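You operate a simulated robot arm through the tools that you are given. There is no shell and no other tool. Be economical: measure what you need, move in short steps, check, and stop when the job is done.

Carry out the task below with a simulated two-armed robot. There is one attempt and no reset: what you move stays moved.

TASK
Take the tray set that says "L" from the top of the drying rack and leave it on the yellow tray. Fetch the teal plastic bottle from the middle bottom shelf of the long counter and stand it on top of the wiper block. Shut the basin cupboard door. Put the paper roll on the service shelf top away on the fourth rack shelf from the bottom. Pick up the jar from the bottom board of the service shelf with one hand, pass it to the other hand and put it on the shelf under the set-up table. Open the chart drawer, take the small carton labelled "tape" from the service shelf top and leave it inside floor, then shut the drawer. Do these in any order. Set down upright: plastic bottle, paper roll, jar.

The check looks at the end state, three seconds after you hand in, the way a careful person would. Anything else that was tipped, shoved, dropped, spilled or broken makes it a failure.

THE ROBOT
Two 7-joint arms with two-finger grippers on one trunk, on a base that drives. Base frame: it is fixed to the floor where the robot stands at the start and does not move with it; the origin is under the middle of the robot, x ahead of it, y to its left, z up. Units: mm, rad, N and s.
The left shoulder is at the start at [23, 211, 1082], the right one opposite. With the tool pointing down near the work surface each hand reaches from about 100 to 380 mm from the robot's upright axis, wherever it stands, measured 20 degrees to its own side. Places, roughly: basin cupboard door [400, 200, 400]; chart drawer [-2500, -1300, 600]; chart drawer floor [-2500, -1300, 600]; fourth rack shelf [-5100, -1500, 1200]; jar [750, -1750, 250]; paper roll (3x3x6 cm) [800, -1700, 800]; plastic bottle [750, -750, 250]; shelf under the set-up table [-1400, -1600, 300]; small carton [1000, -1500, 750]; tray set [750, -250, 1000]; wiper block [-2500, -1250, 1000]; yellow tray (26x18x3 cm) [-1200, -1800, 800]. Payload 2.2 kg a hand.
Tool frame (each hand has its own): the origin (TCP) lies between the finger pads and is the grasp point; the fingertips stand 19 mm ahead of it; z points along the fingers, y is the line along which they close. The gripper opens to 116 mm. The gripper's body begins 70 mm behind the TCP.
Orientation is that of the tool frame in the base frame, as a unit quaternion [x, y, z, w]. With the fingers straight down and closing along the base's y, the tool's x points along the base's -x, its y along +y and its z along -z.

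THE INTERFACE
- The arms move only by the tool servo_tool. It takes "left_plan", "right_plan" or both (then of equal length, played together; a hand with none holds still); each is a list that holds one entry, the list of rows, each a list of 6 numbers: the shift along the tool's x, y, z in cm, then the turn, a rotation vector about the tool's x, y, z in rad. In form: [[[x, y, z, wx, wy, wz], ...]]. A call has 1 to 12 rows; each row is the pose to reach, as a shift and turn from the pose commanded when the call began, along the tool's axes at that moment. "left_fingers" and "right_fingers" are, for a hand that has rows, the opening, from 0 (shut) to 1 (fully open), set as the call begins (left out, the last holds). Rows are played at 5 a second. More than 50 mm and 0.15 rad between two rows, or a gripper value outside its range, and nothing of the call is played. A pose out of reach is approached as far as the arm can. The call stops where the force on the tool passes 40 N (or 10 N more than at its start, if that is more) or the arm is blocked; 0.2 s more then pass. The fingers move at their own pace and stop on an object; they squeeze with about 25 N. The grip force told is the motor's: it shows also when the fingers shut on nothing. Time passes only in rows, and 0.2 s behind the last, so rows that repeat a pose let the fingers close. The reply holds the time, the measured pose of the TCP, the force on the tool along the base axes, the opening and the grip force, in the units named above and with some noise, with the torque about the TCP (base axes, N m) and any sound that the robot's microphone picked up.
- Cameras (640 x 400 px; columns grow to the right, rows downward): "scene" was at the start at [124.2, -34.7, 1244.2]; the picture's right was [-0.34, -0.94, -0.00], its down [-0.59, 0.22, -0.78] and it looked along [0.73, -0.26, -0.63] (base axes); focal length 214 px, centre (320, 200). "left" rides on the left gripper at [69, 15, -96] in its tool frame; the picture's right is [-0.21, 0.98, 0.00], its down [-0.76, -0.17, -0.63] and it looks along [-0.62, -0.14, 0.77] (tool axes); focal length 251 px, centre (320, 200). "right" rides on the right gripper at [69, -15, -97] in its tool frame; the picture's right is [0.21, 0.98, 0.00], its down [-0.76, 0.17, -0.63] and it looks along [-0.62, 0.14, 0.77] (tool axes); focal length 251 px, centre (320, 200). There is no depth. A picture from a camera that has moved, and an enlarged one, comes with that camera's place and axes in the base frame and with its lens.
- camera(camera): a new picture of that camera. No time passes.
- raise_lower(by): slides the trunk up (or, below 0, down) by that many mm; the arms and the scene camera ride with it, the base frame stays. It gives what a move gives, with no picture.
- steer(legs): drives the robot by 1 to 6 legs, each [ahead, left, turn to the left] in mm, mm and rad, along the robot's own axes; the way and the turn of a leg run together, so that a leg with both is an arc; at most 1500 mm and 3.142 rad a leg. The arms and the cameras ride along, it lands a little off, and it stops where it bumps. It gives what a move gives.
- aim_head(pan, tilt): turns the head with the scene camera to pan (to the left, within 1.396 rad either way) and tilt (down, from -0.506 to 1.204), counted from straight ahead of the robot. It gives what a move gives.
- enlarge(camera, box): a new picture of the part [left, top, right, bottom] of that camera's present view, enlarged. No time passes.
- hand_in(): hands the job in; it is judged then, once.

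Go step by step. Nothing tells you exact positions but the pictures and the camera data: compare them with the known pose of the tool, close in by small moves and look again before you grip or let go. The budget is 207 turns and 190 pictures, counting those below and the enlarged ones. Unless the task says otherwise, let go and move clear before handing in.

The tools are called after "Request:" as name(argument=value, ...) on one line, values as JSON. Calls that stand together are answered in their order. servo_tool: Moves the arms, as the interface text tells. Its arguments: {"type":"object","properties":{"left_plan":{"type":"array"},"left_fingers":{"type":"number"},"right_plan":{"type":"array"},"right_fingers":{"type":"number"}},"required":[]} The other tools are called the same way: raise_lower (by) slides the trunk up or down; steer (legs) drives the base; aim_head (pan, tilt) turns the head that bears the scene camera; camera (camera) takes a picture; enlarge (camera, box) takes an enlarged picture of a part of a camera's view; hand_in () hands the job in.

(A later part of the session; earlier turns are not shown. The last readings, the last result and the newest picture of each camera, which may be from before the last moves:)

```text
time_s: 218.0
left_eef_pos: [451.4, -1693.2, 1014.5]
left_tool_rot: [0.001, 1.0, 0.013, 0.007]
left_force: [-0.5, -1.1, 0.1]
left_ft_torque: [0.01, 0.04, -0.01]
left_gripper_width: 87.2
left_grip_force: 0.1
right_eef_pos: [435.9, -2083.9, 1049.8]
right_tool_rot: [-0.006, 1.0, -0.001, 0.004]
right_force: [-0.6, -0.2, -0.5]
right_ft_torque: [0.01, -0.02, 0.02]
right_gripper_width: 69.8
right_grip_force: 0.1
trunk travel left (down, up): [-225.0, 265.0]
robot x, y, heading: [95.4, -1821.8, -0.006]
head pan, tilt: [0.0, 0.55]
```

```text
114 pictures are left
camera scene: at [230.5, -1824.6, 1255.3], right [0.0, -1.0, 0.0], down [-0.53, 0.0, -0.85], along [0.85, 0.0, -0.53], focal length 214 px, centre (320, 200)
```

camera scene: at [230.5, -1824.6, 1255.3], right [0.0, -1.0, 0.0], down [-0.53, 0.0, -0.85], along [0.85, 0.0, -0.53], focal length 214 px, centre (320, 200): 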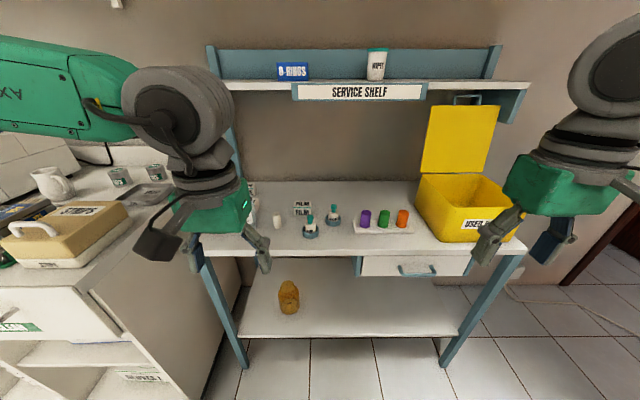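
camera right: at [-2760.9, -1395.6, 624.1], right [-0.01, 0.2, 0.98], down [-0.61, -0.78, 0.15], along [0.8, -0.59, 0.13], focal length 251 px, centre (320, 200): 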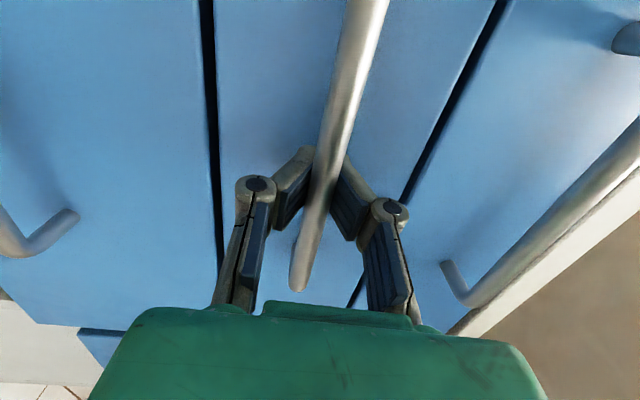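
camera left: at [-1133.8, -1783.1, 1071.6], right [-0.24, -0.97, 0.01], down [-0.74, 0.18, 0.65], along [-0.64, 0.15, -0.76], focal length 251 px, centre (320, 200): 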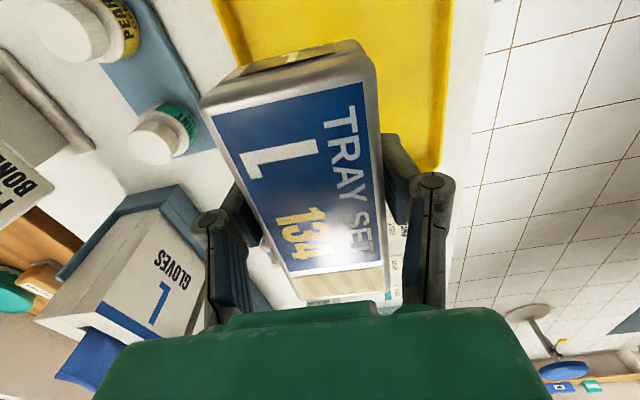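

Request:
enlarge(camera="scene", box=[230, 150, 430, 275])

Request:
enlarge(camera="scene", box=[220, 250, 380, 350])

Request:
camera(camera="left")

```text
3.20 times, centred on (330, 212) of scene
camera zoom: at [230.5, -1824.6, 1255.3], right [0.0, -1.0, 0.0], down [-0.53, 0.0, -0.85], along [0.85, 0.0, -0.53], focal length 686 px, centre (288, 160)
```

zoom: 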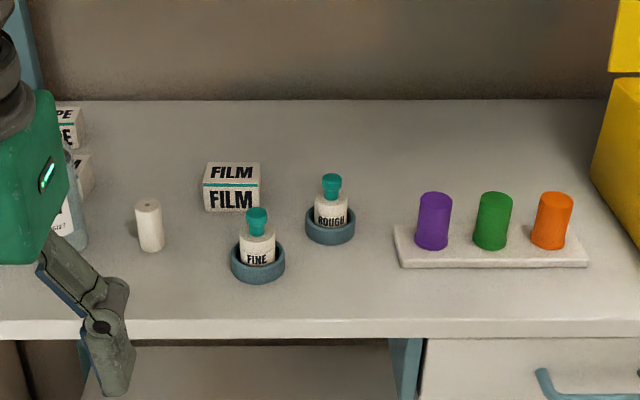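

```text
4.00 times, centred on (300, 300) of scene
camera zoom: at [230.5, -1824.6, 1255.3], right [0.0, -1.0, 0.0], down [-0.53, 0.0, -0.85], along [0.85, 0.0, -0.53], focal length 858 px, centre (400, -200)
```

zoom: 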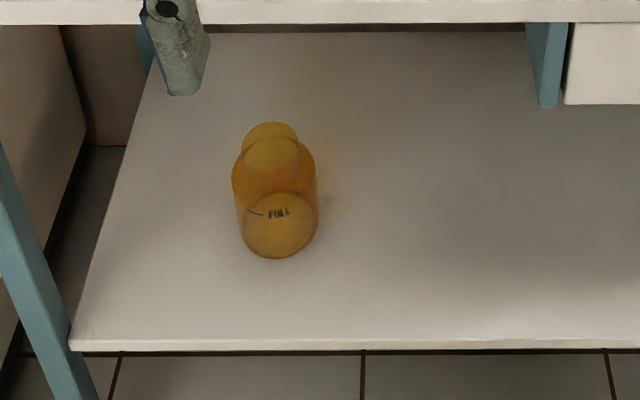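

```text
111 pictures are left
camera left: at [381.3, -1681.7, 1110.7], right [0.22, 0.98, 0.03], down [0.75, -0.18, 0.64], along [0.63, -0.12, -0.77], focal length 251 px, centre (320, 200)
```

left: 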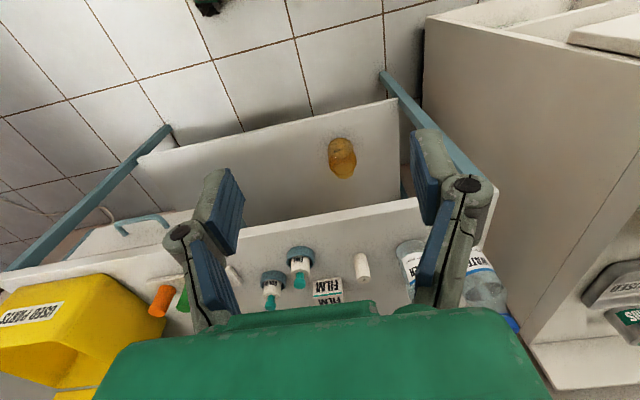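

Left hand's view shows the amber jar on the bottom board at about (868, -1673, base z≈200), and a "…PE" (tape) carton behind the hand. I do the jar first: fold the left arm up, lower the trunk and pitch the right hand forward.

Request:
servo_tool(left_plan=[[[1.8, 2.2, -2.6, 0, 0, 0], [3.6, 4.4, -5.2, 0, 0, 0], [5.4, 6.6, -7.8, 0, 0, 0], [7.2, 8.8, -10.4, 0, 0, 0], [9, 11, -13, 0, 0, 0], [10.8, 13.2, -15.6, 0, 0, 0], [12.6, 15.4, -18.2, 0, 0, 0], [14.4, 17.6, -20.8, 0, 0, 0], [16.2, 19.8, -23.4, 0, 0, 0], [18, 22, -26, 0, 0, 0]]])

Request:
raise_lower(by=-224)

Request:
servo_tool(right_plan=[[[-1, 1, 3.5, 0, -0.09, 0], [-2, 2, 7, 0, -0.18, 0], [-3, 3, 10.5, 0, -0.27, 0], [-4, 4, 14, 0, -0.36, 0], [-5, 5, 17.5, 0, -0.45, 0], [-6, 6, 21, 0, -0.54, 0], [-7, 7, 24.5, 0, -0.63, 0], [-8, 8, 28, 0, -0.72, 0], [-9, 9, 31.5, 0, -0.81, 0], [-10, 10, 35, 0, -0.9, 0], [-10, 11, 38.5, 0, -0.99, 0], [-10, 12, 42, 0, -1.04, 0]]], right_fingers=1)

Request:
camera(camera="right")

Request:
camera(camera="scene")

```text
time_s: 220.2
left_eef_pos: [281.9, -1506.1, 1250.3]
left_tool_rot: [0.001, 1.0, 0.009, 0.007]
left_force: [1.4, 0.0, -0.4]
left_ft_torque: [-0.01, 0.01, 0.0]
left_gripper_width: 86.8
left_grip_force: 0.1
left hand out of reach, approached as far as the arm can: row 9, 10
right_eef_pos: [438.3, -2077.3, 1052.1]
right_tool_rot: [-0.006, 1.0, -0.004, 0.008]
right_force: [-0.2, 0.2, -0.3]
right_ft_torque: [0.02, 0.0, 0.02]
right_gripper_width: 69.6
right_grip_force: 0.0
trunk travel left (down, up): [-225.0, 265.0]
robot x, y, heading: [99.8, -1820.1, -0.004]
head pan, tilt: [0.0, 0.55]
```

```text
time_s: 222.5
left_eef_pos: [279.3, -1507.6, 1024.9]
left_tool_rot: [0.001, 1.0, 0.009, 0.008]
left_force: [0.6, 0.0, -0.6]
left_ft_torque: [-0.01, -0.02, 0.01]
left_gripper_width: 86.8
left_grip_force: 0.1
right_eef_pos: [435.7, -2078.1, 827.2]
right_tool_rot: [-0.006, 1.0, -0.002, 0.007]
right_force: [0.0, -0.1, 0.0]
right_ft_torque: [-0.05, 0.01, 0.02]
right_gripper_width: 69.6
right_grip_force: 0.0
trunk travel left (down, up): [-1.0, 489.0]
robot x, y, heading: [92.6, -1818.8, -0.0]
head pan, tilt: [0.0, 0.55]
```

```text
time_s: 225.1
left_eef_pos: [279.3, -1507.2, 1026.3]
left_tool_rot: [0.001, 1.0, 0.008, 0.008]
left_force: [0.9, 0.2, -0.3]
left_ft_torque: [-0.04, -0.03, -0.01]
left_gripper_width: 87.0
left_grip_force: 0.0
right_eef_pos: [542.2, -1960.6, 409.1]
right_tool_rot: [-0.008, 0.863, 0.001, 0.505]
right_force: [0.3, -0.7, 0.1]
right_ft_torque: [0.01, 0.01, 0.01]
right_gripper_width: 116.0
right_grip_force: 0.0
trunk travel left (down, up): [-1.0, 489.0]
robot x, y, heading: [96.7, -1819.5, -0.002]
head pan, tilt: [0.0, 0.55]
```

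```text
110 pictures are left
camera right: at [424.7, -1976.5, 396.5], right [-0.12, 0.97, -0.19], down [-0.18, 0.17, 0.97], along [0.98, 0.15, 0.16], focal length 251 px, centre (320, 200)
```

right: 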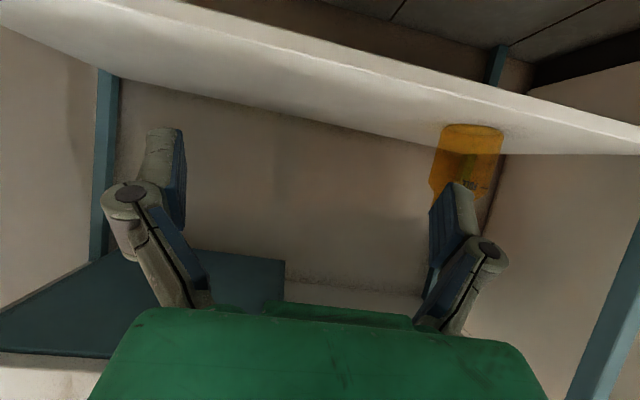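

```text
109 pictures are left
camera scene: at [229.7, -1818.6, 1031.3], right [0.0, -1.0, 0.0], down [-0.53, 0.0, -0.85], along [0.85, 0.0, -0.53], focal length 214 px, centre (320, 200)
```

scene: 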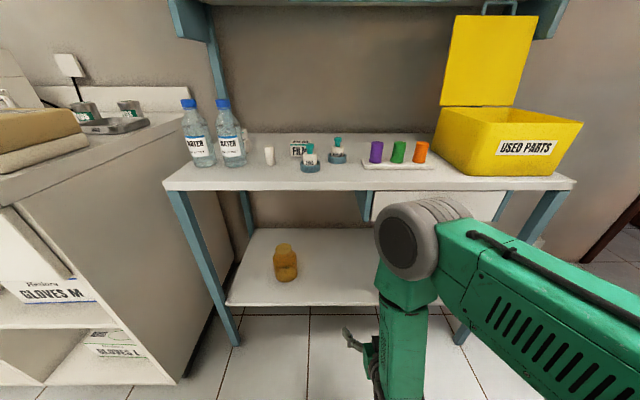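

The jar is at about (820, -1678), base z≈298, ~88 mm wide and ~155 mm tall. I line up the right hand with it.

Request:
servo_tool(right_plan=[[[1.2, 3, 0.7, 0, 0, 0], [2.4, 6, 1.4, 0, 0, 0], [3.6, 9, 2, 0, 0, 0], [4.9, 12, 2.75, 0, 0, 0], [4.9, 12, 2.75, 0, 0, 0]]])

Request:
steer(legs=[[0, 160, 0], [120, 0, 0]])

Request:
camera(camera="right")

Request:
camera(camera="scene")

```text
time_s: 226.3
left_eef_pos: [280.7, -1506.8, 1027.0]
left_tool_rot: [0.001, 1.0, 0.009, 0.007]
left_force: [-0.5, 0.1, -0.1]
left_ft_torque: [-0.01, -0.02, 0.0]
left_gripper_width: 87.1
left_grip_force: 0.1
right_eef_pos: [539.0, -1839.5, 352.6]
right_tool_rot: [-0.007, 0.864, 0.001, 0.504]
right_force: [-1.0, -0.3, -0.3]
right_ft_torque: [-0.01, 0.0, 0.03]
right_gripper_width: 116.1
right_grip_force: 0.1
trunk travel left (down, up): [-1.0, 489.0]
robot x, y, heading: [94.8, -1822.5, -0.009]
head pan, tilt: [0.0, 0.55]
```

```text
time_s: 228.6
left_eef_pos: [403.0, -1342.2, 1025.1]
left_tool_rot: [0.0, 1.0, 0.005, 0.006]
left_force: [0.6, -0.2, 0.4]
left_ft_torque: [-0.04, 0.02, -0.01]
left_gripper_width: 86.9
left_grip_force: 0.1
right_eef_pos: [660.9, -1677.4, 351.5]
right_tool_rot: [-0.009, 0.864, -0.001, 0.504]
right_force: [0.2, -0.7, -0.2]
right_ft_torque: [0.0, 0.03, -0.02]
right_gripper_width: 115.9
right_grip_force: 0.0
trunk travel left (down, up): [-1.0, 489.0]
robot x, y, heading: [218.5, -1660.3, -0.008]
head pan, tilt: [0.0, 0.55]
```

```text
108 pictures are left
camera right: at [544.2, -1695.4, 339.4], right [-0.12, 0.97, -0.2], down [-0.18, 0.17, 0.97], along [0.98, 0.15, 0.15], focal length 251 px, centre (320, 200)
```

right: 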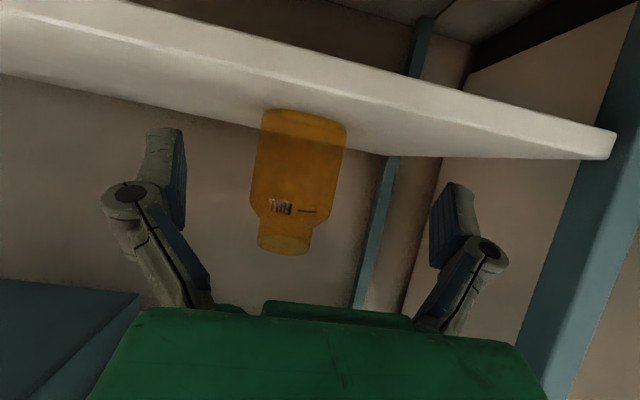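

```text
107 pictures are left
camera scene: at [351.7, -1654.9, 1031.2], right [0.0, -1.0, 0.01], down [-0.53, 0.0, -0.85], along [0.85, -0.01, -0.53], focal length 214 px, centre (320, 200)
```

scene: 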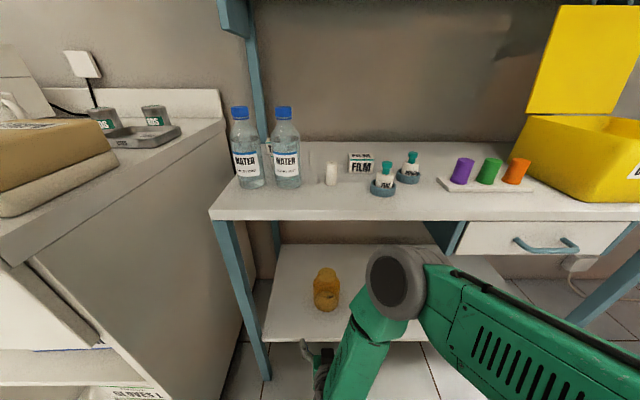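

Request:
servo_tool(right_plan=[[[-2.3, -0.2, -1.3, 0, 0, 0], [-4.6, -0.5, -2.6, 0, 0, 0], [-7.0, -0.7, -4, 0, 0, 0], [-7.0, -0.7, -4, 0, 0, 0]]], right_fingers=0.85)

Request:
steer(legs=[[80, 0, 0]])

Request:
camera(camera="right")

```text
time_s: 229.6
left_eef_pos: [401.2, -1346.1, 1026.6]
left_tool_rot: [0.001, 1.0, 0.009, 0.008]
left_force: [0.4, -0.8, -1.3]
left_ft_torque: [0.03, -0.02, 0.03]
left_gripper_width: 87.1
left_grip_force: 0.0
right_eef_pos: [659.9, -1685.8, 433.4]
right_tool_rot: [-0.007, 0.863, 0.0, 0.505]
right_force: [0.2, -0.3, 0.0]
right_ft_torque: [0.02, 0.02, -0.01]
right_gripper_width: 98.9
right_grip_force: 0.0
trunk travel left (down, up): [-1.0, 489.0]
robot x, y, heading: [218.9, -1661.8, -0.005]
head pan, tilt: [0.0, 0.55]
```

```text
time_s: 230.8
left_eef_pos: [473.1, -1350.3, 1029.7]
left_tool_rot: [0.002, 1.0, 0.011, 0.013]
left_force: [0.6, -0.8, 0.5]
left_ft_torque: [-0.04, 0.03, -0.03]
left_gripper_width: 87.2
left_grip_force: 0.1
right_eef_pos: [733.7, -1683.9, 439.3]
right_tool_rot: [-0.01, 0.861, 0.005, 0.509]
right_force: [-0.7, -0.8, 0.8]
right_ft_torque: [0.02, -0.01, -0.03]
right_gripper_width: 98.3
right_grip_force: 0.1
trunk travel left (down, up): [-1.0, 489.0]
robot x, y, heading: [293.5, -1662.1, -0.005]
head pan, tilt: [0.0, 0.55]
stopped in leg 1: the robot was blocked; the commanded pose is now the measured one
```

```text
106 pictures are left
camera right: at [618.1, -1701.9, 424.7], right [-0.12, 0.97, -0.19], down [-0.19, 0.16, 0.97], along [0.97, 0.16, 0.17], focal length 251 px, centre (320, 200)
```

right: 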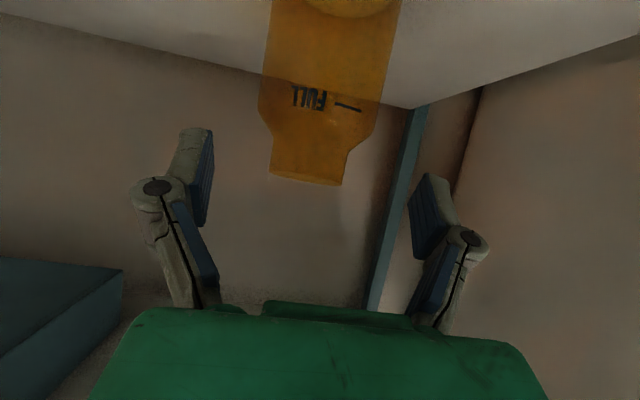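

The base got blocked. I look left to see what touches.

Request:
aim_head(pan=0.8, tilt=0.7)

Request:
camera(camera="scene")

```text
time_s: 232.0
left_eef_pos: [472.3, -1350.5, 1029.2]
left_tool_rot: [0.001, 1.0, 0.011, 0.013]
left_force: [0.0, 0.6, 0.1]
left_ft_torque: [-0.01, -0.01, 0.01]
left_gripper_width: 86.9
left_grip_force: 0.1
right_eef_pos: [734.1, -1684.9, 437.7]
right_tool_rot: [-0.009, 0.861, 0.004, 0.509]
right_force: [-0.2, 0.0, 0.5]
right_ft_torque: [-0.03, -0.01, 0.0]
right_gripper_width: 98.3
right_grip_force: 0.0
trunk travel left (down, up): [-1.0, 489.0]
robot x, y, heading: [296.8, -1661.3, -0.005]
head pan, tilt: [0.799, 0.7]
```

```text
105 pictures are left
camera scene: at [389.4, -1593.8, 1019.3], right [0.71, -0.7, 0.01], down [-0.44, -0.46, -0.77], along [0.54, 0.54, -0.64], focal length 214 px, centre (320, 200)
```

scene: 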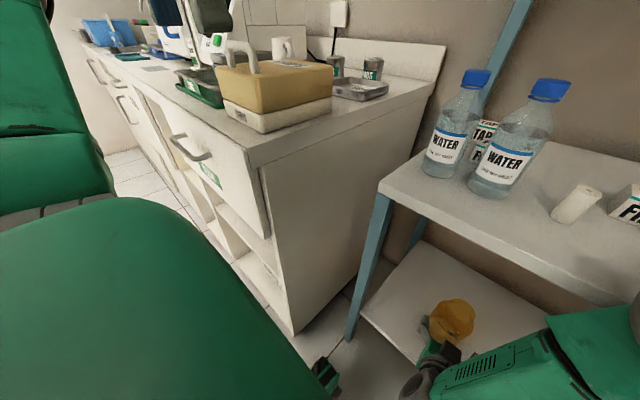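

The folded left elbow seems to meet the counter front. I back off, shift the base 115 mm right and let the right hand reach across instead.

Request:
steer(legs=[[-70, 0, 0], [0, -120, 0]])

Request:
servo_tool(right_plan=[[[0, 3, 0, 0, 0, 0], [0, 6, 0, 0, 0, 0], [0, 9, 0, 0, 0, 0], [0, 12, 0, 0, 0, 0], [0, 12, 0, 0, 0, 0]]])

Request:
steer(legs=[[110, 0, 0]])

Request:
camera(camera="right")

Request:
camera(camera="scene")

```text
time_s: 233.8
left_eef_pos: [409.8, -1459.8, 1024.3]
left_tool_rot: [0.0, 1.0, 0.005, 0.008]
left_force: [0.6, -0.2, -0.2]
left_ft_torque: [0.0, -0.01, 0.03]
left_gripper_width: 86.9
left_grip_force: 0.0
right_eef_pos: [667.9, -1798.9, 434.2]
right_tool_rot: [-0.011, 0.864, 0.0, 0.504]
right_force: [0.1, 0.0, 0.0]
right_ft_torque: [0.0, -0.02, 0.02]
right_gripper_width: 98.6
right_grip_force: 0.0
trunk travel left (down, up): [-1.0, 489.0]
robot x, y, heading: [230.0, -1776.6, -0.007]
head pan, tilt: [0.799, 0.7]
```

```text
time_s: 235.0
left_eef_pos: [408.2, -1470.3, 1029.6]
left_tool_rot: [0.001, 1.0, 0.013, 0.009]
left_force: [0.4, 0.8, -0.1]
left_ft_torque: [-0.08, -0.01, 0.01]
left_gripper_width: 87.1
left_grip_force: 0.1
right_eef_pos: [665.1, -1682.0, 435.0]
right_tool_rot: [-0.008, 0.862, 0.007, 0.506]
right_force: [0.4, 0.3, 1.2]
right_ft_torque: [-0.03, 0.0, -0.02]
right_gripper_width: 98.7
right_grip_force: 0.1
trunk travel left (down, up): [-1.0, 489.0]
robot x, y, heading: [229.2, -1775.1, -0.006]
head pan, tilt: [0.799, 0.7]
```

```text
time_s: 236.1
left_eef_pos: [480.0, -1492.1, 1033.9]
left_tool_rot: [0.005, 1.0, 0.02, 0.012]
left_force: [0.5, 0.1, -0.2]
left_ft_torque: [-0.01, 0.0, 0.01]
left_gripper_width: 87.1
left_grip_force: 0.1
right_eef_pos: [727.2, -1691.9, 432.0]
right_tool_rot: [-0.005, 0.866, 0.013, 0.5]
right_force: [0.2, -0.4, 0.4]
right_ft_torque: [0.01, 0.01, 0.03]
right_gripper_width: 98.6
right_grip_force: 0.1
trunk travel left (down, up): [-1.0, 489.0]
robot x, y, heading: [307.0, -1786.3, -0.017]
head pan, tilt: [0.799, 0.7]
stopped in leg 1: the robot was blocked; the commanded pose is now the measured one
```

```text
104 pictures are left
camera right: at [610.4, -1709.9, 420.5], right [-0.13, 0.98, -0.17], down [-0.17, 0.14, 0.97], along [0.98, 0.16, 0.15], focal length 251 px, centre (320, 200)
```

right: 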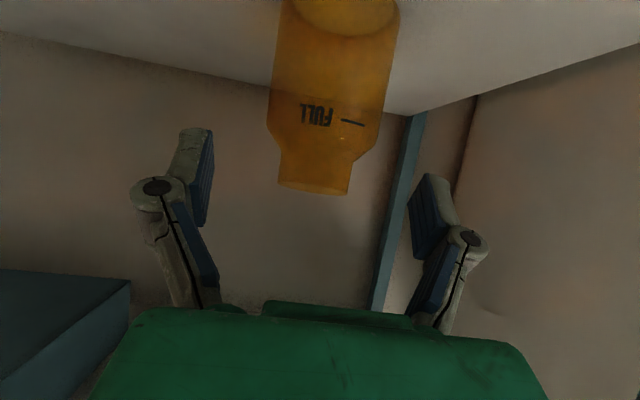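

```text
103 pictures are left
camera scene: at [396.7, -1727.1, 1019.5], right [0.71, -0.71, 0.0], down [-0.45, -0.45, -0.77], along [0.54, 0.54, -0.64], focal length 214 px, centre (320, 200)
```

scene: 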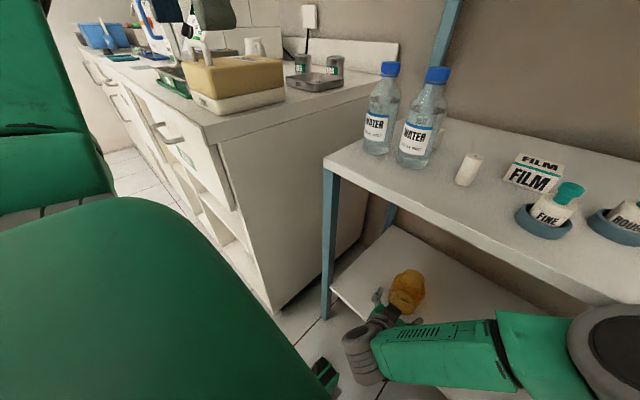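

The right elbow likely meets the shelf's drawer front. I back off slightly and extend the arm forward instead.

Request:
steer(legs=[[-40, 0, 0]])

Request:
servo_tool(right_plan=[[[-1.5, 0, 2.6, 0, 0, 0], [-3, 0, 5.2, 0, 0, 0], [-4.5, 0.5, 7.8, 0, 0, 0], [-4.5, 0.5, 7.8, 0, 0, 0]]])

Request:
aim_head(pan=0.0, tilt=0.9)

Request:
camera(camera="scene")

```text
time_s: 237.0
left_eef_pos: [446.4, -1491.1, 1034.4]
left_tool_rot: [0.004, 1.0, 0.021, 0.01]
left_force: [-1.0, 0.8, -0.4]
left_ft_torque: [0.0, -0.04, 0.01]
left_gripper_width: 86.9
left_grip_force: 0.1
right_eef_pos: [690.4, -1690.5, 431.8]
right_tool_rot: [-0.007, 0.867, 0.014, 0.498]
right_force: [-0.1, -0.3, 1.0]
right_ft_torque: [0.02, 0.0, 0.02]
right_gripper_width: 98.6
right_grip_force: 0.1
trunk travel left (down, up): [-1.0, 489.0]
robot x, y, heading: [267.9, -1784.6, -0.007]
head pan, tilt: [0.799, 0.7]
```

```text
time_s: 238.0
left_eef_pos: [445.5, -1489.5, 1031.7]
left_tool_rot: [0.004, 1.0, 0.019, 0.011]
left_force: [0.3, 0.6, 0.7]
left_ft_torque: [0.0, 0.02, -0.01]
left_gripper_width: 87.0
left_grip_force: 0.1
right_eef_pos: [779.5, -1682.4, 430.0]
right_tool_rot: [-0.008, 0.868, 0.014, 0.497]
right_force: [0.5, -0.1, 0.0]
right_ft_torque: [0.04, 0.03, -0.01]
right_gripper_width: 98.5
right_grip_force: 0.1
trunk travel left (down, up): [-1.0, 489.0]
robot x, y, heading: [261.1, -1782.0, -0.011]
head pan, tilt: [0.799, 0.7]
```

```text
time_s: 239.1
left_eef_pos: [445.9, -1491.6, 1032.6]
left_tool_rot: [0.005, 1.0, 0.02, 0.011]
left_force: [0.3, 0.0, -0.2]
left_ft_torque: [-0.02, -0.02, 0.04]
left_gripper_width: 86.7
left_grip_force: 0.0
right_eef_pos: [780.6, -1683.5, 430.7]
right_tool_rot: [-0.008, 0.867, 0.014, 0.498]
right_force: [-0.5, 0.0, -0.2]
right_ft_torque: [0.02, 0.01, 0.0]
right_gripper_width: 98.8
right_grip_force: 0.0
trunk travel left (down, up): [-1.0, 489.0]
robot x, y, heading: [266.6, -1781.6, -0.005]
head pan, tilt: [0.0, 0.901]
```

```text
102 pictures are left
camera scene: at [383.7, -1782.0, 1002.1], right [-0.01, -1.0, 0.0], down [-0.79, 0.0, -0.62], along [0.62, -0.01, -0.79], focal length 214 px, centre (320, 200)
```

scene: 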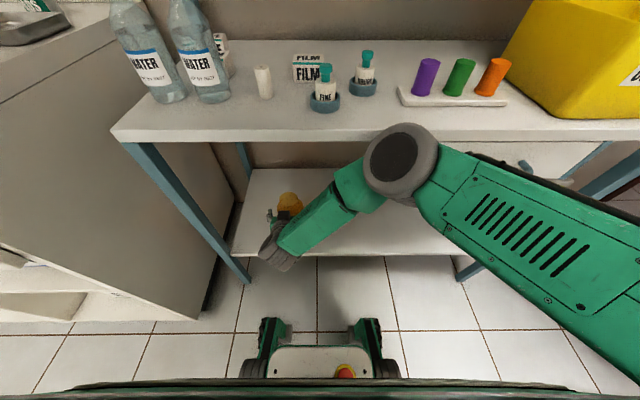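

Request:
camera(camera="right")

```text
101 pictures are left
camera right: at [663.3, -1702.3, 418.7], right [-0.13, 0.98, -0.17], down [-0.17, 0.15, 0.97], along [0.98, 0.16, 0.14], focal length 251 px, centre (320, 200)
```

right: 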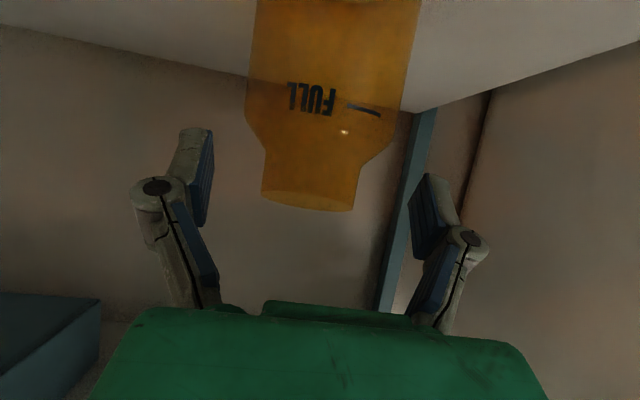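

The hand is level with the jar's neck and centred. I advance 50 mm and close.

Request:
servo_tool(right_plan=[[[-1.2, 0, 1.6, 0, 0, 0], [-2, 0, 3, 0, 0, 0], [-2.7, 0, 4.2, 0, 0, 0], [-2.7, 0, 4.2, 0, 0, 0]]])

Request:
camera(camera="right")

```text
time_s: 240.1
left_eef_pos: [446.3, -1490.6, 1032.5]
left_tool_rot: [0.004, 1.0, 0.019, 0.01]
left_force: [0.0, -0.3, 1.0]
left_ft_torque: [-0.03, 0.01, -0.02]
left_gripper_width: 87.1
left_grip_force: 0.1
right_eef_pos: [830.5, -1681.2, 432.5]
right_tool_rot: [-0.008, 0.867, 0.014, 0.498]
right_force: [-0.5, 0.6, -0.1]
right_ft_torque: [0.0, 0.02, 0.01]
right_gripper_width: 98.5
right_grip_force: 0.0
trunk travel left (down, up): [-1.0, 489.0]
robot x, y, heading: [266.7, -1781.6, -0.007]
head pan, tilt: [0.0, 0.901]
```

```text
100 pictures are left
camera right: at [713.4, -1700.4, 420.8], right [-0.14, 0.98, -0.17], down [-0.17, 0.15, 0.97], along [0.98, 0.16, 0.14], focal length 251 px, centre (320, 200)
```

right: 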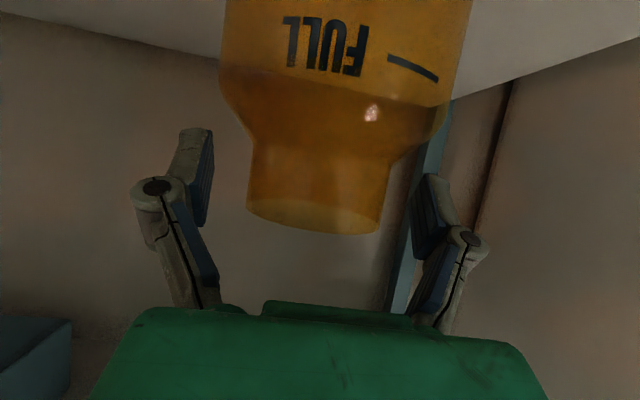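

Request:
servo_tool(right_plan=[[[0, 0, 0, 0, 0, 0], [0, 0, 0, 0, 0, 0], [0, 0, 0, 0, 0, 0]]], right_fingers=0)

Request:
servo_tool(right_plan=[[[-0.8, 0, -0.5, 0, 0, 0], [-1.7, 0, -1, 0, 0, 0], [-2.6, 0, -1.5, 0, 0, 0], [-2.6, 0, -1.5, 0, 0, 0]]])

Request:
camera(camera="right")

```text
time_s: 240.9
left_eef_pos: [445.7, -1492.0, 1032.6]
left_tool_rot: [0.004, 1.0, 0.02, 0.01]
left_force: [-0.5, 0.6, -0.9]
left_ft_torque: [0.01, -0.02, -0.01]
left_gripper_width: 87.1
left_grip_force: 0.2
right_eef_pos: [830.2, -1682.9, 433.0]
right_tool_rot: [-0.007, 0.867, 0.013, 0.498]
right_force: [1.8, -0.5, 3.9]
right_ft_torque: [-0.27, -0.17, 0.06]
right_gripper_width: 60.5
right_grip_force: 25.0
trunk travel left (down, up): [-1.0, 489.0]
robot x, y, heading: [267.0, -1782.5, -0.006]
head pan, tilt: [0.0, 0.901]
```

```text
time_s: 241.9
left_eef_pos: [446.2, -1491.5, 1032.4]
left_tool_rot: [0.005, 1.0, 0.02, 0.011]
left_force: [0.3, -0.6, -0.3]
left_ft_torque: [0.03, -0.03, -0.02]
left_gripper_width: 86.8
left_grip_force: 0.1
right_eef_pos: [829.9, -1680.8, 462.9]
right_tool_rot: [-0.008, 0.867, 0.014, 0.498]
right_force: [1.3, 0.4, -2.4]
right_ft_torque: [0.01, -0.03, -0.01]
right_gripper_width: 60.2
right_grip_force: 24.6
trunk travel left (down, up): [-1.0, 489.0]
robot x, y, heading: [265.2, -1787.0, -0.011]
head pan, tilt: [0.0, 0.901]
```

```text
99 pictures are left
camera right: at [713.8, -1700.8, 450.6], right [-0.14, 0.98, -0.17], down [-0.17, 0.14, 0.98], along [0.98, 0.16, 0.14], focal length 251 px, centre (320, 200)
```

right: 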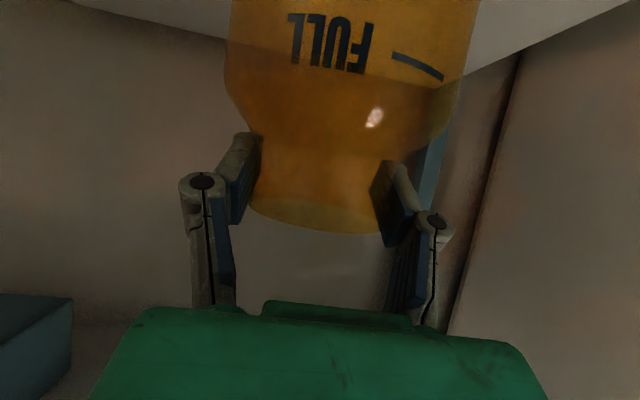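

The jar is held by its neck (light, ~0.3 kg). I back out, raise the trunk, and prepare the handover pose: right hand to the middle, yawed to the left.

Request:
steer(legs=[[-400, 0, 0]])

Request:
raise_lower(by=224)

Request:
servo_tool(right_plan=[[[1, -2, -1.73, -0.121, 0, -0.07], [2, -4, -3.46, -0.242, 0, -0.14], [3, -6, -5.2, -0.364, 0, -0.21], [4, -8, -6.9, -0.485, 0, -0.28], [5, -10, -8.66, -0.606, 0, -0.35], [5, -10, -8.66, -0.606, 0, -0.35]]])

Request:
aim_head(pan=0.1, tilt=0.8)

Request:
camera(camera="scene")

```text
time_s: 244.4
left_eef_pos: [47.5, -1488.5, 1032.7]
left_tool_rot: [0.004, 1.0, 0.02, 0.011]
left_force: [-0.1, -0.2, -1.1]
left_ft_torque: [0.0, -0.05, -0.01]
left_gripper_width: 87.1
left_grip_force: 0.1
right_eef_pos: [432.9, -1678.3, 462.5]
right_tool_rot: [-0.009, 0.867, 0.015, 0.498]
right_force: [0.2, -0.1, -1.2]
right_ft_torque: [0.04, 0.0, -0.04]
right_gripper_width: 60.1
right_grip_force: 24.8
trunk travel left (down, up): [-1.0, 489.0]
robot x, y, heading: [-129.0, -1780.0, -0.01]
head pan, tilt: [0.0, 0.901]
```

```text
time_s: 246.8
left_eef_pos: [46.3, -1490.5, 1257.4]
left_tool_rot: [0.004, 1.0, 0.021, 0.012]
left_force: [0.4, -0.3, -0.2]
left_ft_torque: [0.02, -0.02, -0.03]
left_gripper_width: 86.8
left_grip_force: 0.1
right_eef_pos: [433.0, -1679.7, 686.5]
right_tool_rot: [-0.007, 0.866, 0.015, 0.5]
right_force: [0.6, 1.0, -0.9]
right_ft_torque: [0.02, 0.0, 0.04]
right_gripper_width: 60.0
right_grip_force: 25.0
trunk travel left (down, up): [-225.0, 265.0]
robot x, y, heading: [-131.9, -1782.4, -0.008]
head pan, tilt: [0.0, 0.901]
```

```text
time_s: 248.2
left_eef_pos: [46.4, -1489.4, 1257.3]
left_tool_rot: [0.004, 1.0, 0.021, 0.012]
left_force: [0.3, 0.7, 0.5]
left_ft_torque: [-0.01, -0.01, 0.0]
left_gripper_width: 87.0
left_grip_force: 0.2
right_eef_pos: [334.2, -1782.4, 685.6]
right_tool_rot: [-0.303, 0.809, 0.186, 0.469]
right_force: [0.3, -0.9, -0.8]
right_ft_torque: [-0.02, 0.0, 0.0]
right_gripper_width: 60.1
right_grip_force: 24.8
trunk travel left (down, up): [-225.0, 265.0]
robot x, y, heading: [-131.1, -1776.3, -0.008]
head pan, tilt: [0.0, 0.901]
```

```text
time_s: 248.9
left_eef_pos: [47.1, -1491.5, 1257.6]
left_tool_rot: [0.004, 1.0, 0.022, 0.012]
left_force: [0.1, -0.6, 0.2]
left_ft_torque: [0.04, -0.06, -0.02]
left_gripper_width: 86.8
left_grip_force: 0.0
right_eef_pos: [335.6, -1782.2, 686.2]
right_tool_rot: [-0.302, 0.808, 0.185, 0.47]
right_force: [0.2, -0.4, -1.9]
right_ft_torque: [-0.02, -0.03, 0.0]
right_gripper_width: 60.1
right_grip_force: 25.2
trunk travel left (down, up): [-225.0, 265.0]
robot x, y, heading: [-129.9, -1782.1, -0.01]
head pan, tilt: [0.099, 0.799]
```

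```text
98 pictures are left
camera scene: at [-7.9, -1770.8, 1233.9], right [0.09, -1.0, 0.0], down [-0.72, -0.07, -0.69], along [0.69, 0.06, -0.72], focal length 214 px, centre (320, 200)
```

scene: 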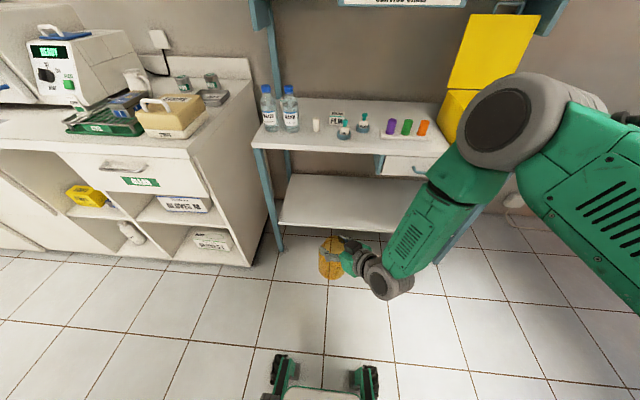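

The jar is in front, yawed. Now I bring the left hand down at the left and pitch it forward.

Request:
servo_tool(left_plan=[[[-0.6, -0.5, 4.45, 0, -0.087, 0], [-1.2, -1, 8.9, 0, -0.174, 0], [-1.8, -1.5, 13.35, 0, -0.26, 0], [-2.4, -2, 17.8, 0, -0.35, 0], [-3, -2.5, 22.25, 0, -0.435, 0], [-3.6, -3, 26.7, 0, -0.52, 0], [-4.2, -3.5, 31.15, 0, -0.61, 0], [-4.8, -4, 35.6, 0, -0.7, 0], [-5.4, -4.5, 40, 0, -0.785, 0], [-6, -5, 44.5, 0, -0.87, 0], [-6.6, -5.5, 49, 0, -0.96, 0], [-7.3, -6, 53.5, 0, -1.047, 0]]], left_fingers=1)

Request:
camera(camera="scene")

```text
time_s: 251.5
left_eef_pos: [133.0, -1527.1, 711.4]
left_tool_rot: [0.012, 0.86, 0.017, 0.511]
left_force: [0.9, 0.8, -0.6]
left_ft_torque: [0.01, 0.02, -0.02]
left_gripper_width: 115.9
left_grip_force: 0.1
left hand out of reach, approached as far as the arm can: row 3, 4, 5, 6, 7, 8, 9, 10, 11, 12
right_eef_pos: [334.6, -1779.8, 686.4]
right_tool_rot: [-0.305, 0.808, 0.185, 0.468]
right_force: [-0.1, 0.1, -1.3]
right_ft_torque: [-0.04, 0.01, -0.02]
right_gripper_width: 59.9
right_grip_force: 25.3
trunk travel left (down, up): [-225.0, 265.0]
robot x, y, heading: [-130.0, -1781.1, -0.007]
head pan, tilt: [0.099, 0.799]
```

```text
97 pictures are left
camera scene: at [-7.6, -1764.3, 1233.9], right [0.09, -1.0, 0.01], down [-0.72, -0.07, -0.69], along [0.69, 0.06, -0.72], focal length 214 px, centre (320, 200)
```

scene: 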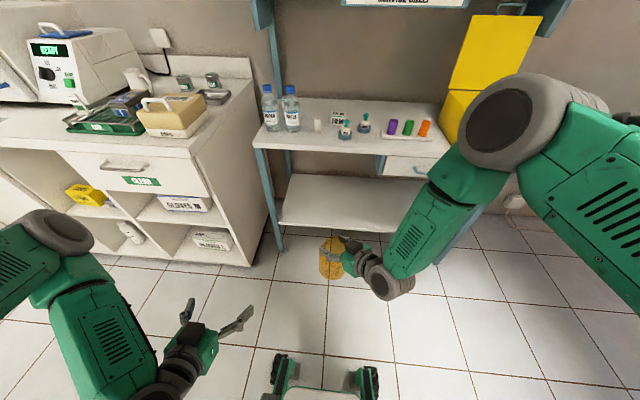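

Request:
servo_tool(left_plan=[[[-0.3, -2.9, 1.9, 0.103, 0, 0.056], [-0.5, -5.9, 3.8, 0.205, 0, 0.112], [-0.8, -8.8, 5.75, 0.308, 0, 0.168], [-1.1, -11.7, 7.7, 0.41, 0, 0.223], [-1.3, -14.7, 9.6, 0.513, 0, 0.28], [-1.6, -17.6, 11.5, 0.615, 0, 0.335], [-1.6, -17.6, 11.5, 0.615, 0, 0.335]]])

Request:
camera(camera="left")

Request:
enlarge(camera="scene", box=[200, 180, 460, 342])

```text
time_s: 253.1
left_eef_pos: [240.1, -1704.0, 664.0]
left_tool_rot: [0.307, 0.811, -0.161, 0.472]
left_force: [0.4, 0.7, -0.3]
left_ft_torque: [0.03, 0.0, 0.0]
left_gripper_width: 115.8
left_grip_force: 0.2
right_eef_pos: [335.5, -1780.2, 685.8]
right_tool_rot: [-0.303, 0.809, 0.186, 0.469]
right_force: [-0.2, 0.6, -1.9]
right_ft_torque: [-0.02, 0.03, 0.02]
right_gripper_width: 60.2
right_grip_force: 25.3
trunk travel left (down, up): [-225.0, 265.0]
robot x, y, heading: [-132.7, -1780.3, -0.007]
head pan, tilt: [0.099, 0.799]
```

```text
96 pictures are left
camera left: at [160.7, -1616.8, 653.7], right [0.71, 0.67, 0.21], down [-0.25, -0.04, 0.97], along [0.65, -0.74, 0.14], focal length 251 px, centre (320, 200)
```

left: 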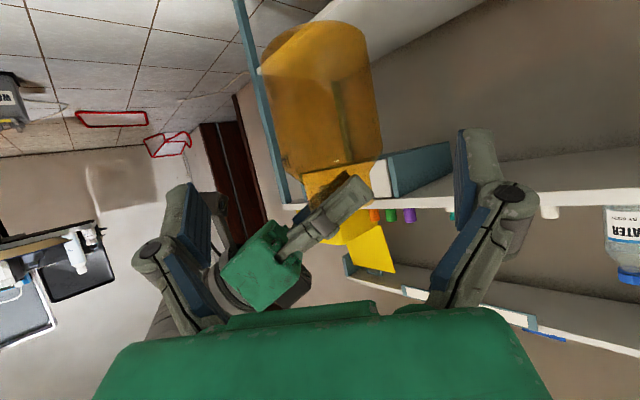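

```text
2.46 times, centred on (330, 261) of scene
camera zoom: at [-6.5, -1770.8, 1233.8], right [0.09, -1.0, 0.0], down [-0.72, -0.07, -0.69], along [0.69, 0.06, -0.72], focal length 528 px, centre (295, 50)
```

zoom: 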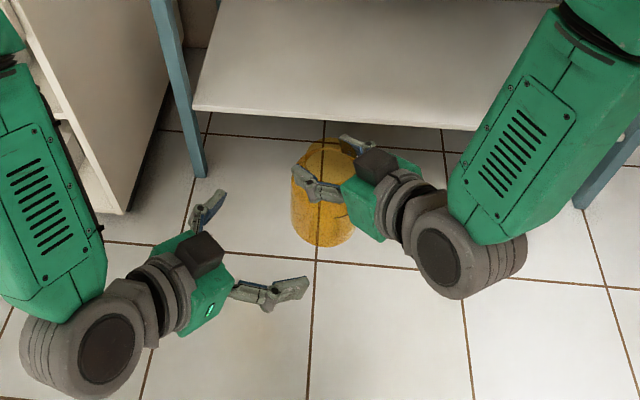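

Request:
servo_tool(left_plan=[[[0, 0, 2.5, 0, 0, 0], [0, 0, 5, 0, 0, 0], [0, 0, 7.5, 0, 0, 0], [0, 0, 8.5, 0, 0, 0], [0, 0, 8.5, 0, 0, 0]]])

Request:
camera(camera="left")

Request:
enlarge(camera="scene", box=[200, 180, 460, 342])

```text
time_s: 254.3
left_eef_pos: [296.8, -1752.3, 621.0]
left_tool_rot: [0.308, 0.811, -0.16, 0.472]
left_force: [0.0, -0.4, 0.7]
left_ft_torque: [0.01, -0.04, 0.0]
left_gripper_width: 116.0
left_grip_force: 0.1
right_eef_pos: [335.8, -1783.4, 686.6]
right_tool_rot: [-0.304, 0.808, 0.187, 0.469]
right_force: [-0.4, 0.7, -1.8]
right_ft_torque: [-0.02, 0.03, 0.02]
right_gripper_width: 60.1
right_grip_force: 25.5
trunk travel left (down, up): [-225.0, 265.0]
robot x, y, heading: [-132.6, -1781.0, -0.008]
head pan, tilt: [0.099, 0.799]
```

```text
94 pictures are left
camera left: at [217.1, -1664.6, 610.9], right [0.71, 0.67, 0.21], down [-0.25, -0.04, 0.97], along [0.65, -0.74, 0.14], focal length 251 px, centre (320, 200)
```

left: 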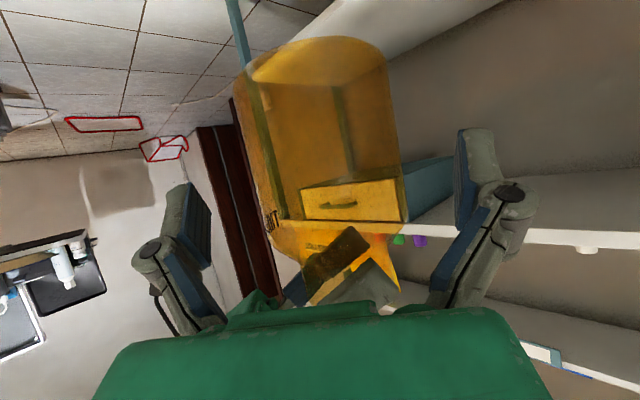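

```text
2.46 times, centred on (330, 261) of scene
camera zoom: at [-6.2, -1773.5, 1233.8], right [0.09, -1.0, 0.0], down [-0.72, -0.07, -0.69], along [0.69, 0.06, -0.72], focal length 528 px, centre (295, 50)
```

zoom: 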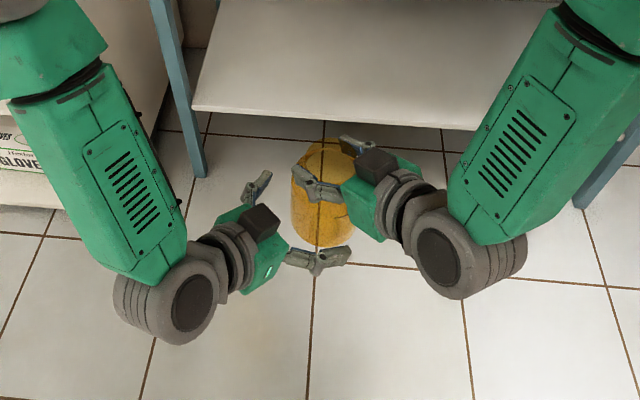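

Request:
servo_tool(left_plan=[[[0, 0, 2, 0, 0, 0], [0, 0, 4, 0, 0, 0], [0, 0, 5.4, 0, 0, 0], [0, 0, 5.4, 0, 0, 0]]])

Request:
camera(camera="left")

Request:
enlarge(camera="scene", box=[240, 200, 400, 300])

```text
time_s: 255.3
left_eef_pos: [333.0, -1781.3, 593.3]
left_tool_rot: [0.308, 0.811, -0.16, 0.472]
left_force: [0.5, 0.4, 0.4]
left_ft_torque: [0.03, -0.01, -0.02]
left_gripper_width: 115.7
left_grip_force: 0.0
right_eef_pos: [334.9, -1784.1, 687.3]
right_tool_rot: [-0.303, 0.808, 0.187, 0.469]
right_force: [0.9, -0.9, -1.0]
right_ft_torque: [0.01, 0.0, 0.01]
right_gripper_width: 59.9
right_grip_force: 24.9
trunk travel left (down, up): [-225.0, 265.0]
robot x, y, heading: [-133.2, -1783.2, -0.001]
head pan, tilt: [0.099, 0.799]
```

```text
92 pictures are left
camera left: at [253.4, -1694.2, 583.1], right [0.71, 0.67, 0.22], down [-0.25, -0.04, 0.97], along [0.65, -0.74, 0.14], focal length 251 px, centre (320, 200)
```

left: 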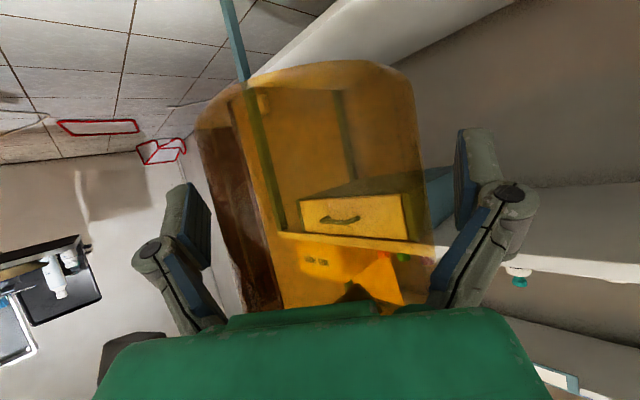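

```text
4.00 times, centred on (320, 250) of scene
camera zoom: at [-6.2, -1773.8, 1233.8], right [0.09, -1.0, 0.0], down [-0.72, -0.07, -0.69], along [0.69, 0.06, -0.72], focal length 858 px, centre (320, 0)
```

zoom: 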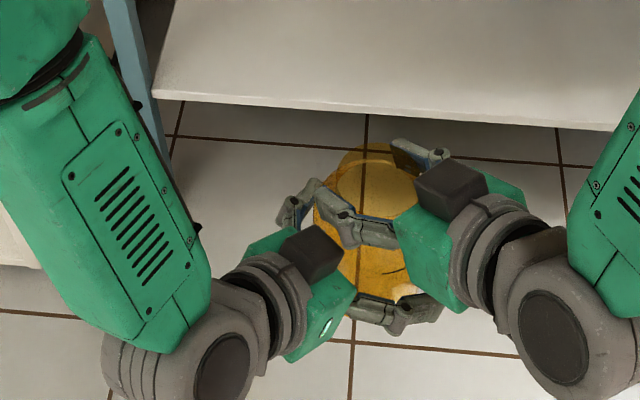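

Both hands are placed. I close the left hand on the jar's body.

Request:
servo_tool(left_plan=[[[0, 0, 0, 0, 0, 0], [0, 0, 0, 0, 0, 0], [0, 0, 0, 0, 0, 0], [0, 0, 0, 0, 0, 0]]], left_fingers=0)

Request:
camera(camera="left")

```text
time_s: 256.3
left_eef_pos: [333.1, -1781.8, 593.6]
left_tool_rot: [0.308, 0.81, -0.161, 0.472]
left_force: [1.3, -2.3, -3.3]
left_ft_torque: [-0.11, 0.18, -0.43]
left_gripper_width: 94.9
left_grip_force: 24.9
right_eef_pos: [335.2, -1782.7, 685.9]
right_tool_rot: [-0.304, 0.808, 0.188, 0.469]
right_force: [-1.4, 2.0, 2.8]
right_ft_torque: [0.34, -0.04, 0.42]
right_gripper_width: 60.0
right_grip_force: 24.6
trunk travel left (down, up): [-225.0, 265.0]
robot x, y, heading: [-133.3, -1782.8, -0.004]
head pan, tilt: [0.099, 0.799]
```

```text
90 pictures are left
camera left: at [253.2, -1694.1, 583.1], right [0.71, 0.67, 0.22], down [-0.25, -0.04, 0.97], along [0.65, -0.74, 0.14], focal length 251 px, centre (320, 200)
```

left: 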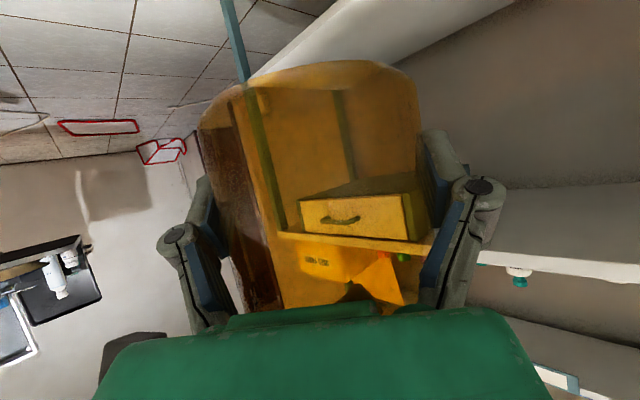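

The left hand holds the body (95 mm). I open the right hand and withdraw it along its axis.

Request:
servo_tool(right_plan=[[[0, 0, 0, 0, 0, 0], [0, 0, 0, 0, 0, 0], [0, 0, 0, 0, 0, 0]]], right_fingers=0.9)

Request:
servo_tool(right_plan=[[[0, 0, -3, 0, 0, 0], [0, 0, -6.5, 0, 0, 0], [0, 0, -10, 0, 0, 0], [0, 0, -13, 0, 0, 0]]])

Request:
camera(camera="scene")

```text
time_s: 257.1
left_eef_pos: [332.5, -1782.5, 593.3]
left_tool_rot: [0.308, 0.811, -0.161, 0.471]
left_force: [-8.5, -0.5, -9.8]
left_ft_torque: [-0.32, -1.05, 0.33]
left_gripper_width: 94.9
left_grip_force: 25.7
right_eef_pos: [335.7, -1782.5, 686.7]
right_tool_rot: [-0.303, 0.807, 0.188, 0.47]
right_force: [8.9, 1.6, 10.9]
right_ft_torque: [0.37, 0.27, -0.33]
right_gripper_width: 108.0
right_grip_force: 0.1
trunk travel left (down, up): [-225.0, 265.0]
robot x, y, heading: [-128.4, -1783.7, -0.002]
head pan, tilt: [0.099, 0.799]
```

```text
time_s: 258.1
left_eef_pos: [333.3, -1782.5, 592.9]
left_tool_rot: [0.308, 0.81, -0.16, 0.472]
left_force: [-0.3, 0.8, -0.1]
left_ft_torque: [-0.01, 0.01, -0.04]
left_gripper_width: 94.7
left_grip_force: 25.3
right_eef_pos: [249.3, -1859.5, 749.5]
right_tool_rot: [-0.302, 0.809, 0.186, 0.469]
right_force: [0.5, 0.1, 0.3]
right_ft_torque: [-0.01, 0.01, -0.01]
right_gripper_width: 104.6
right_grip_force: 0.0
trunk travel left (down, up): [-225.0, 265.0]
robot x, y, heading: [-133.1, -1780.6, -0.01]
head pan, tilt: [0.099, 0.799]
```

```text
89 pictures are left
camera scene: at [-6.8, -1774.7, 1233.9], right [0.09, -1.0, 0.0], down [-0.72, -0.07, -0.69], along [0.69, 0.06, -0.72], focal length 214 px, centre (320, 200)
```

scene: 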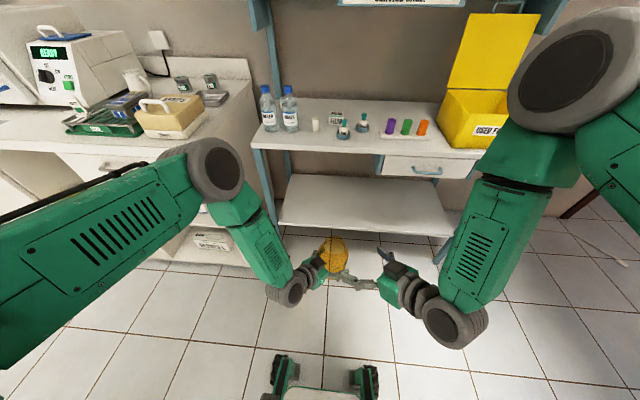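

Request:
camera(camera="left")

Request:
enlarge(camera="scene", box=[240, 200, 440, 325])

```text
88 pictures are left
camera left: at [253.2, -1694.5, 583.4], right [0.71, 0.67, 0.22], down [-0.25, -0.04, 0.97], along [0.65, -0.74, 0.14], focal length 251 px, centre (320, 200)
```

left: 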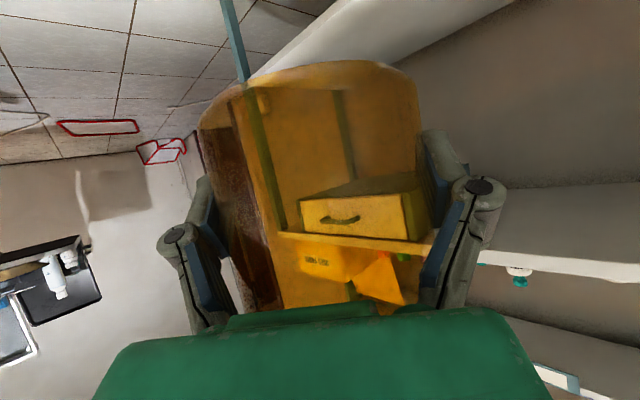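

```text
3.20 times, centred on (340, 262) of scene
camera zoom: at [-6.8, -1774.7, 1233.9], right [0.09, -1.0, 0.0], down [-0.72, -0.07, -0.69], along [0.69, 0.06, -0.72], focal length 686 px, centre (256, 0)
```

zoom: 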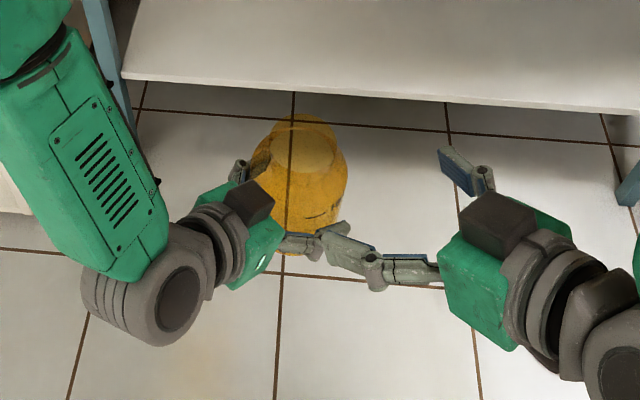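

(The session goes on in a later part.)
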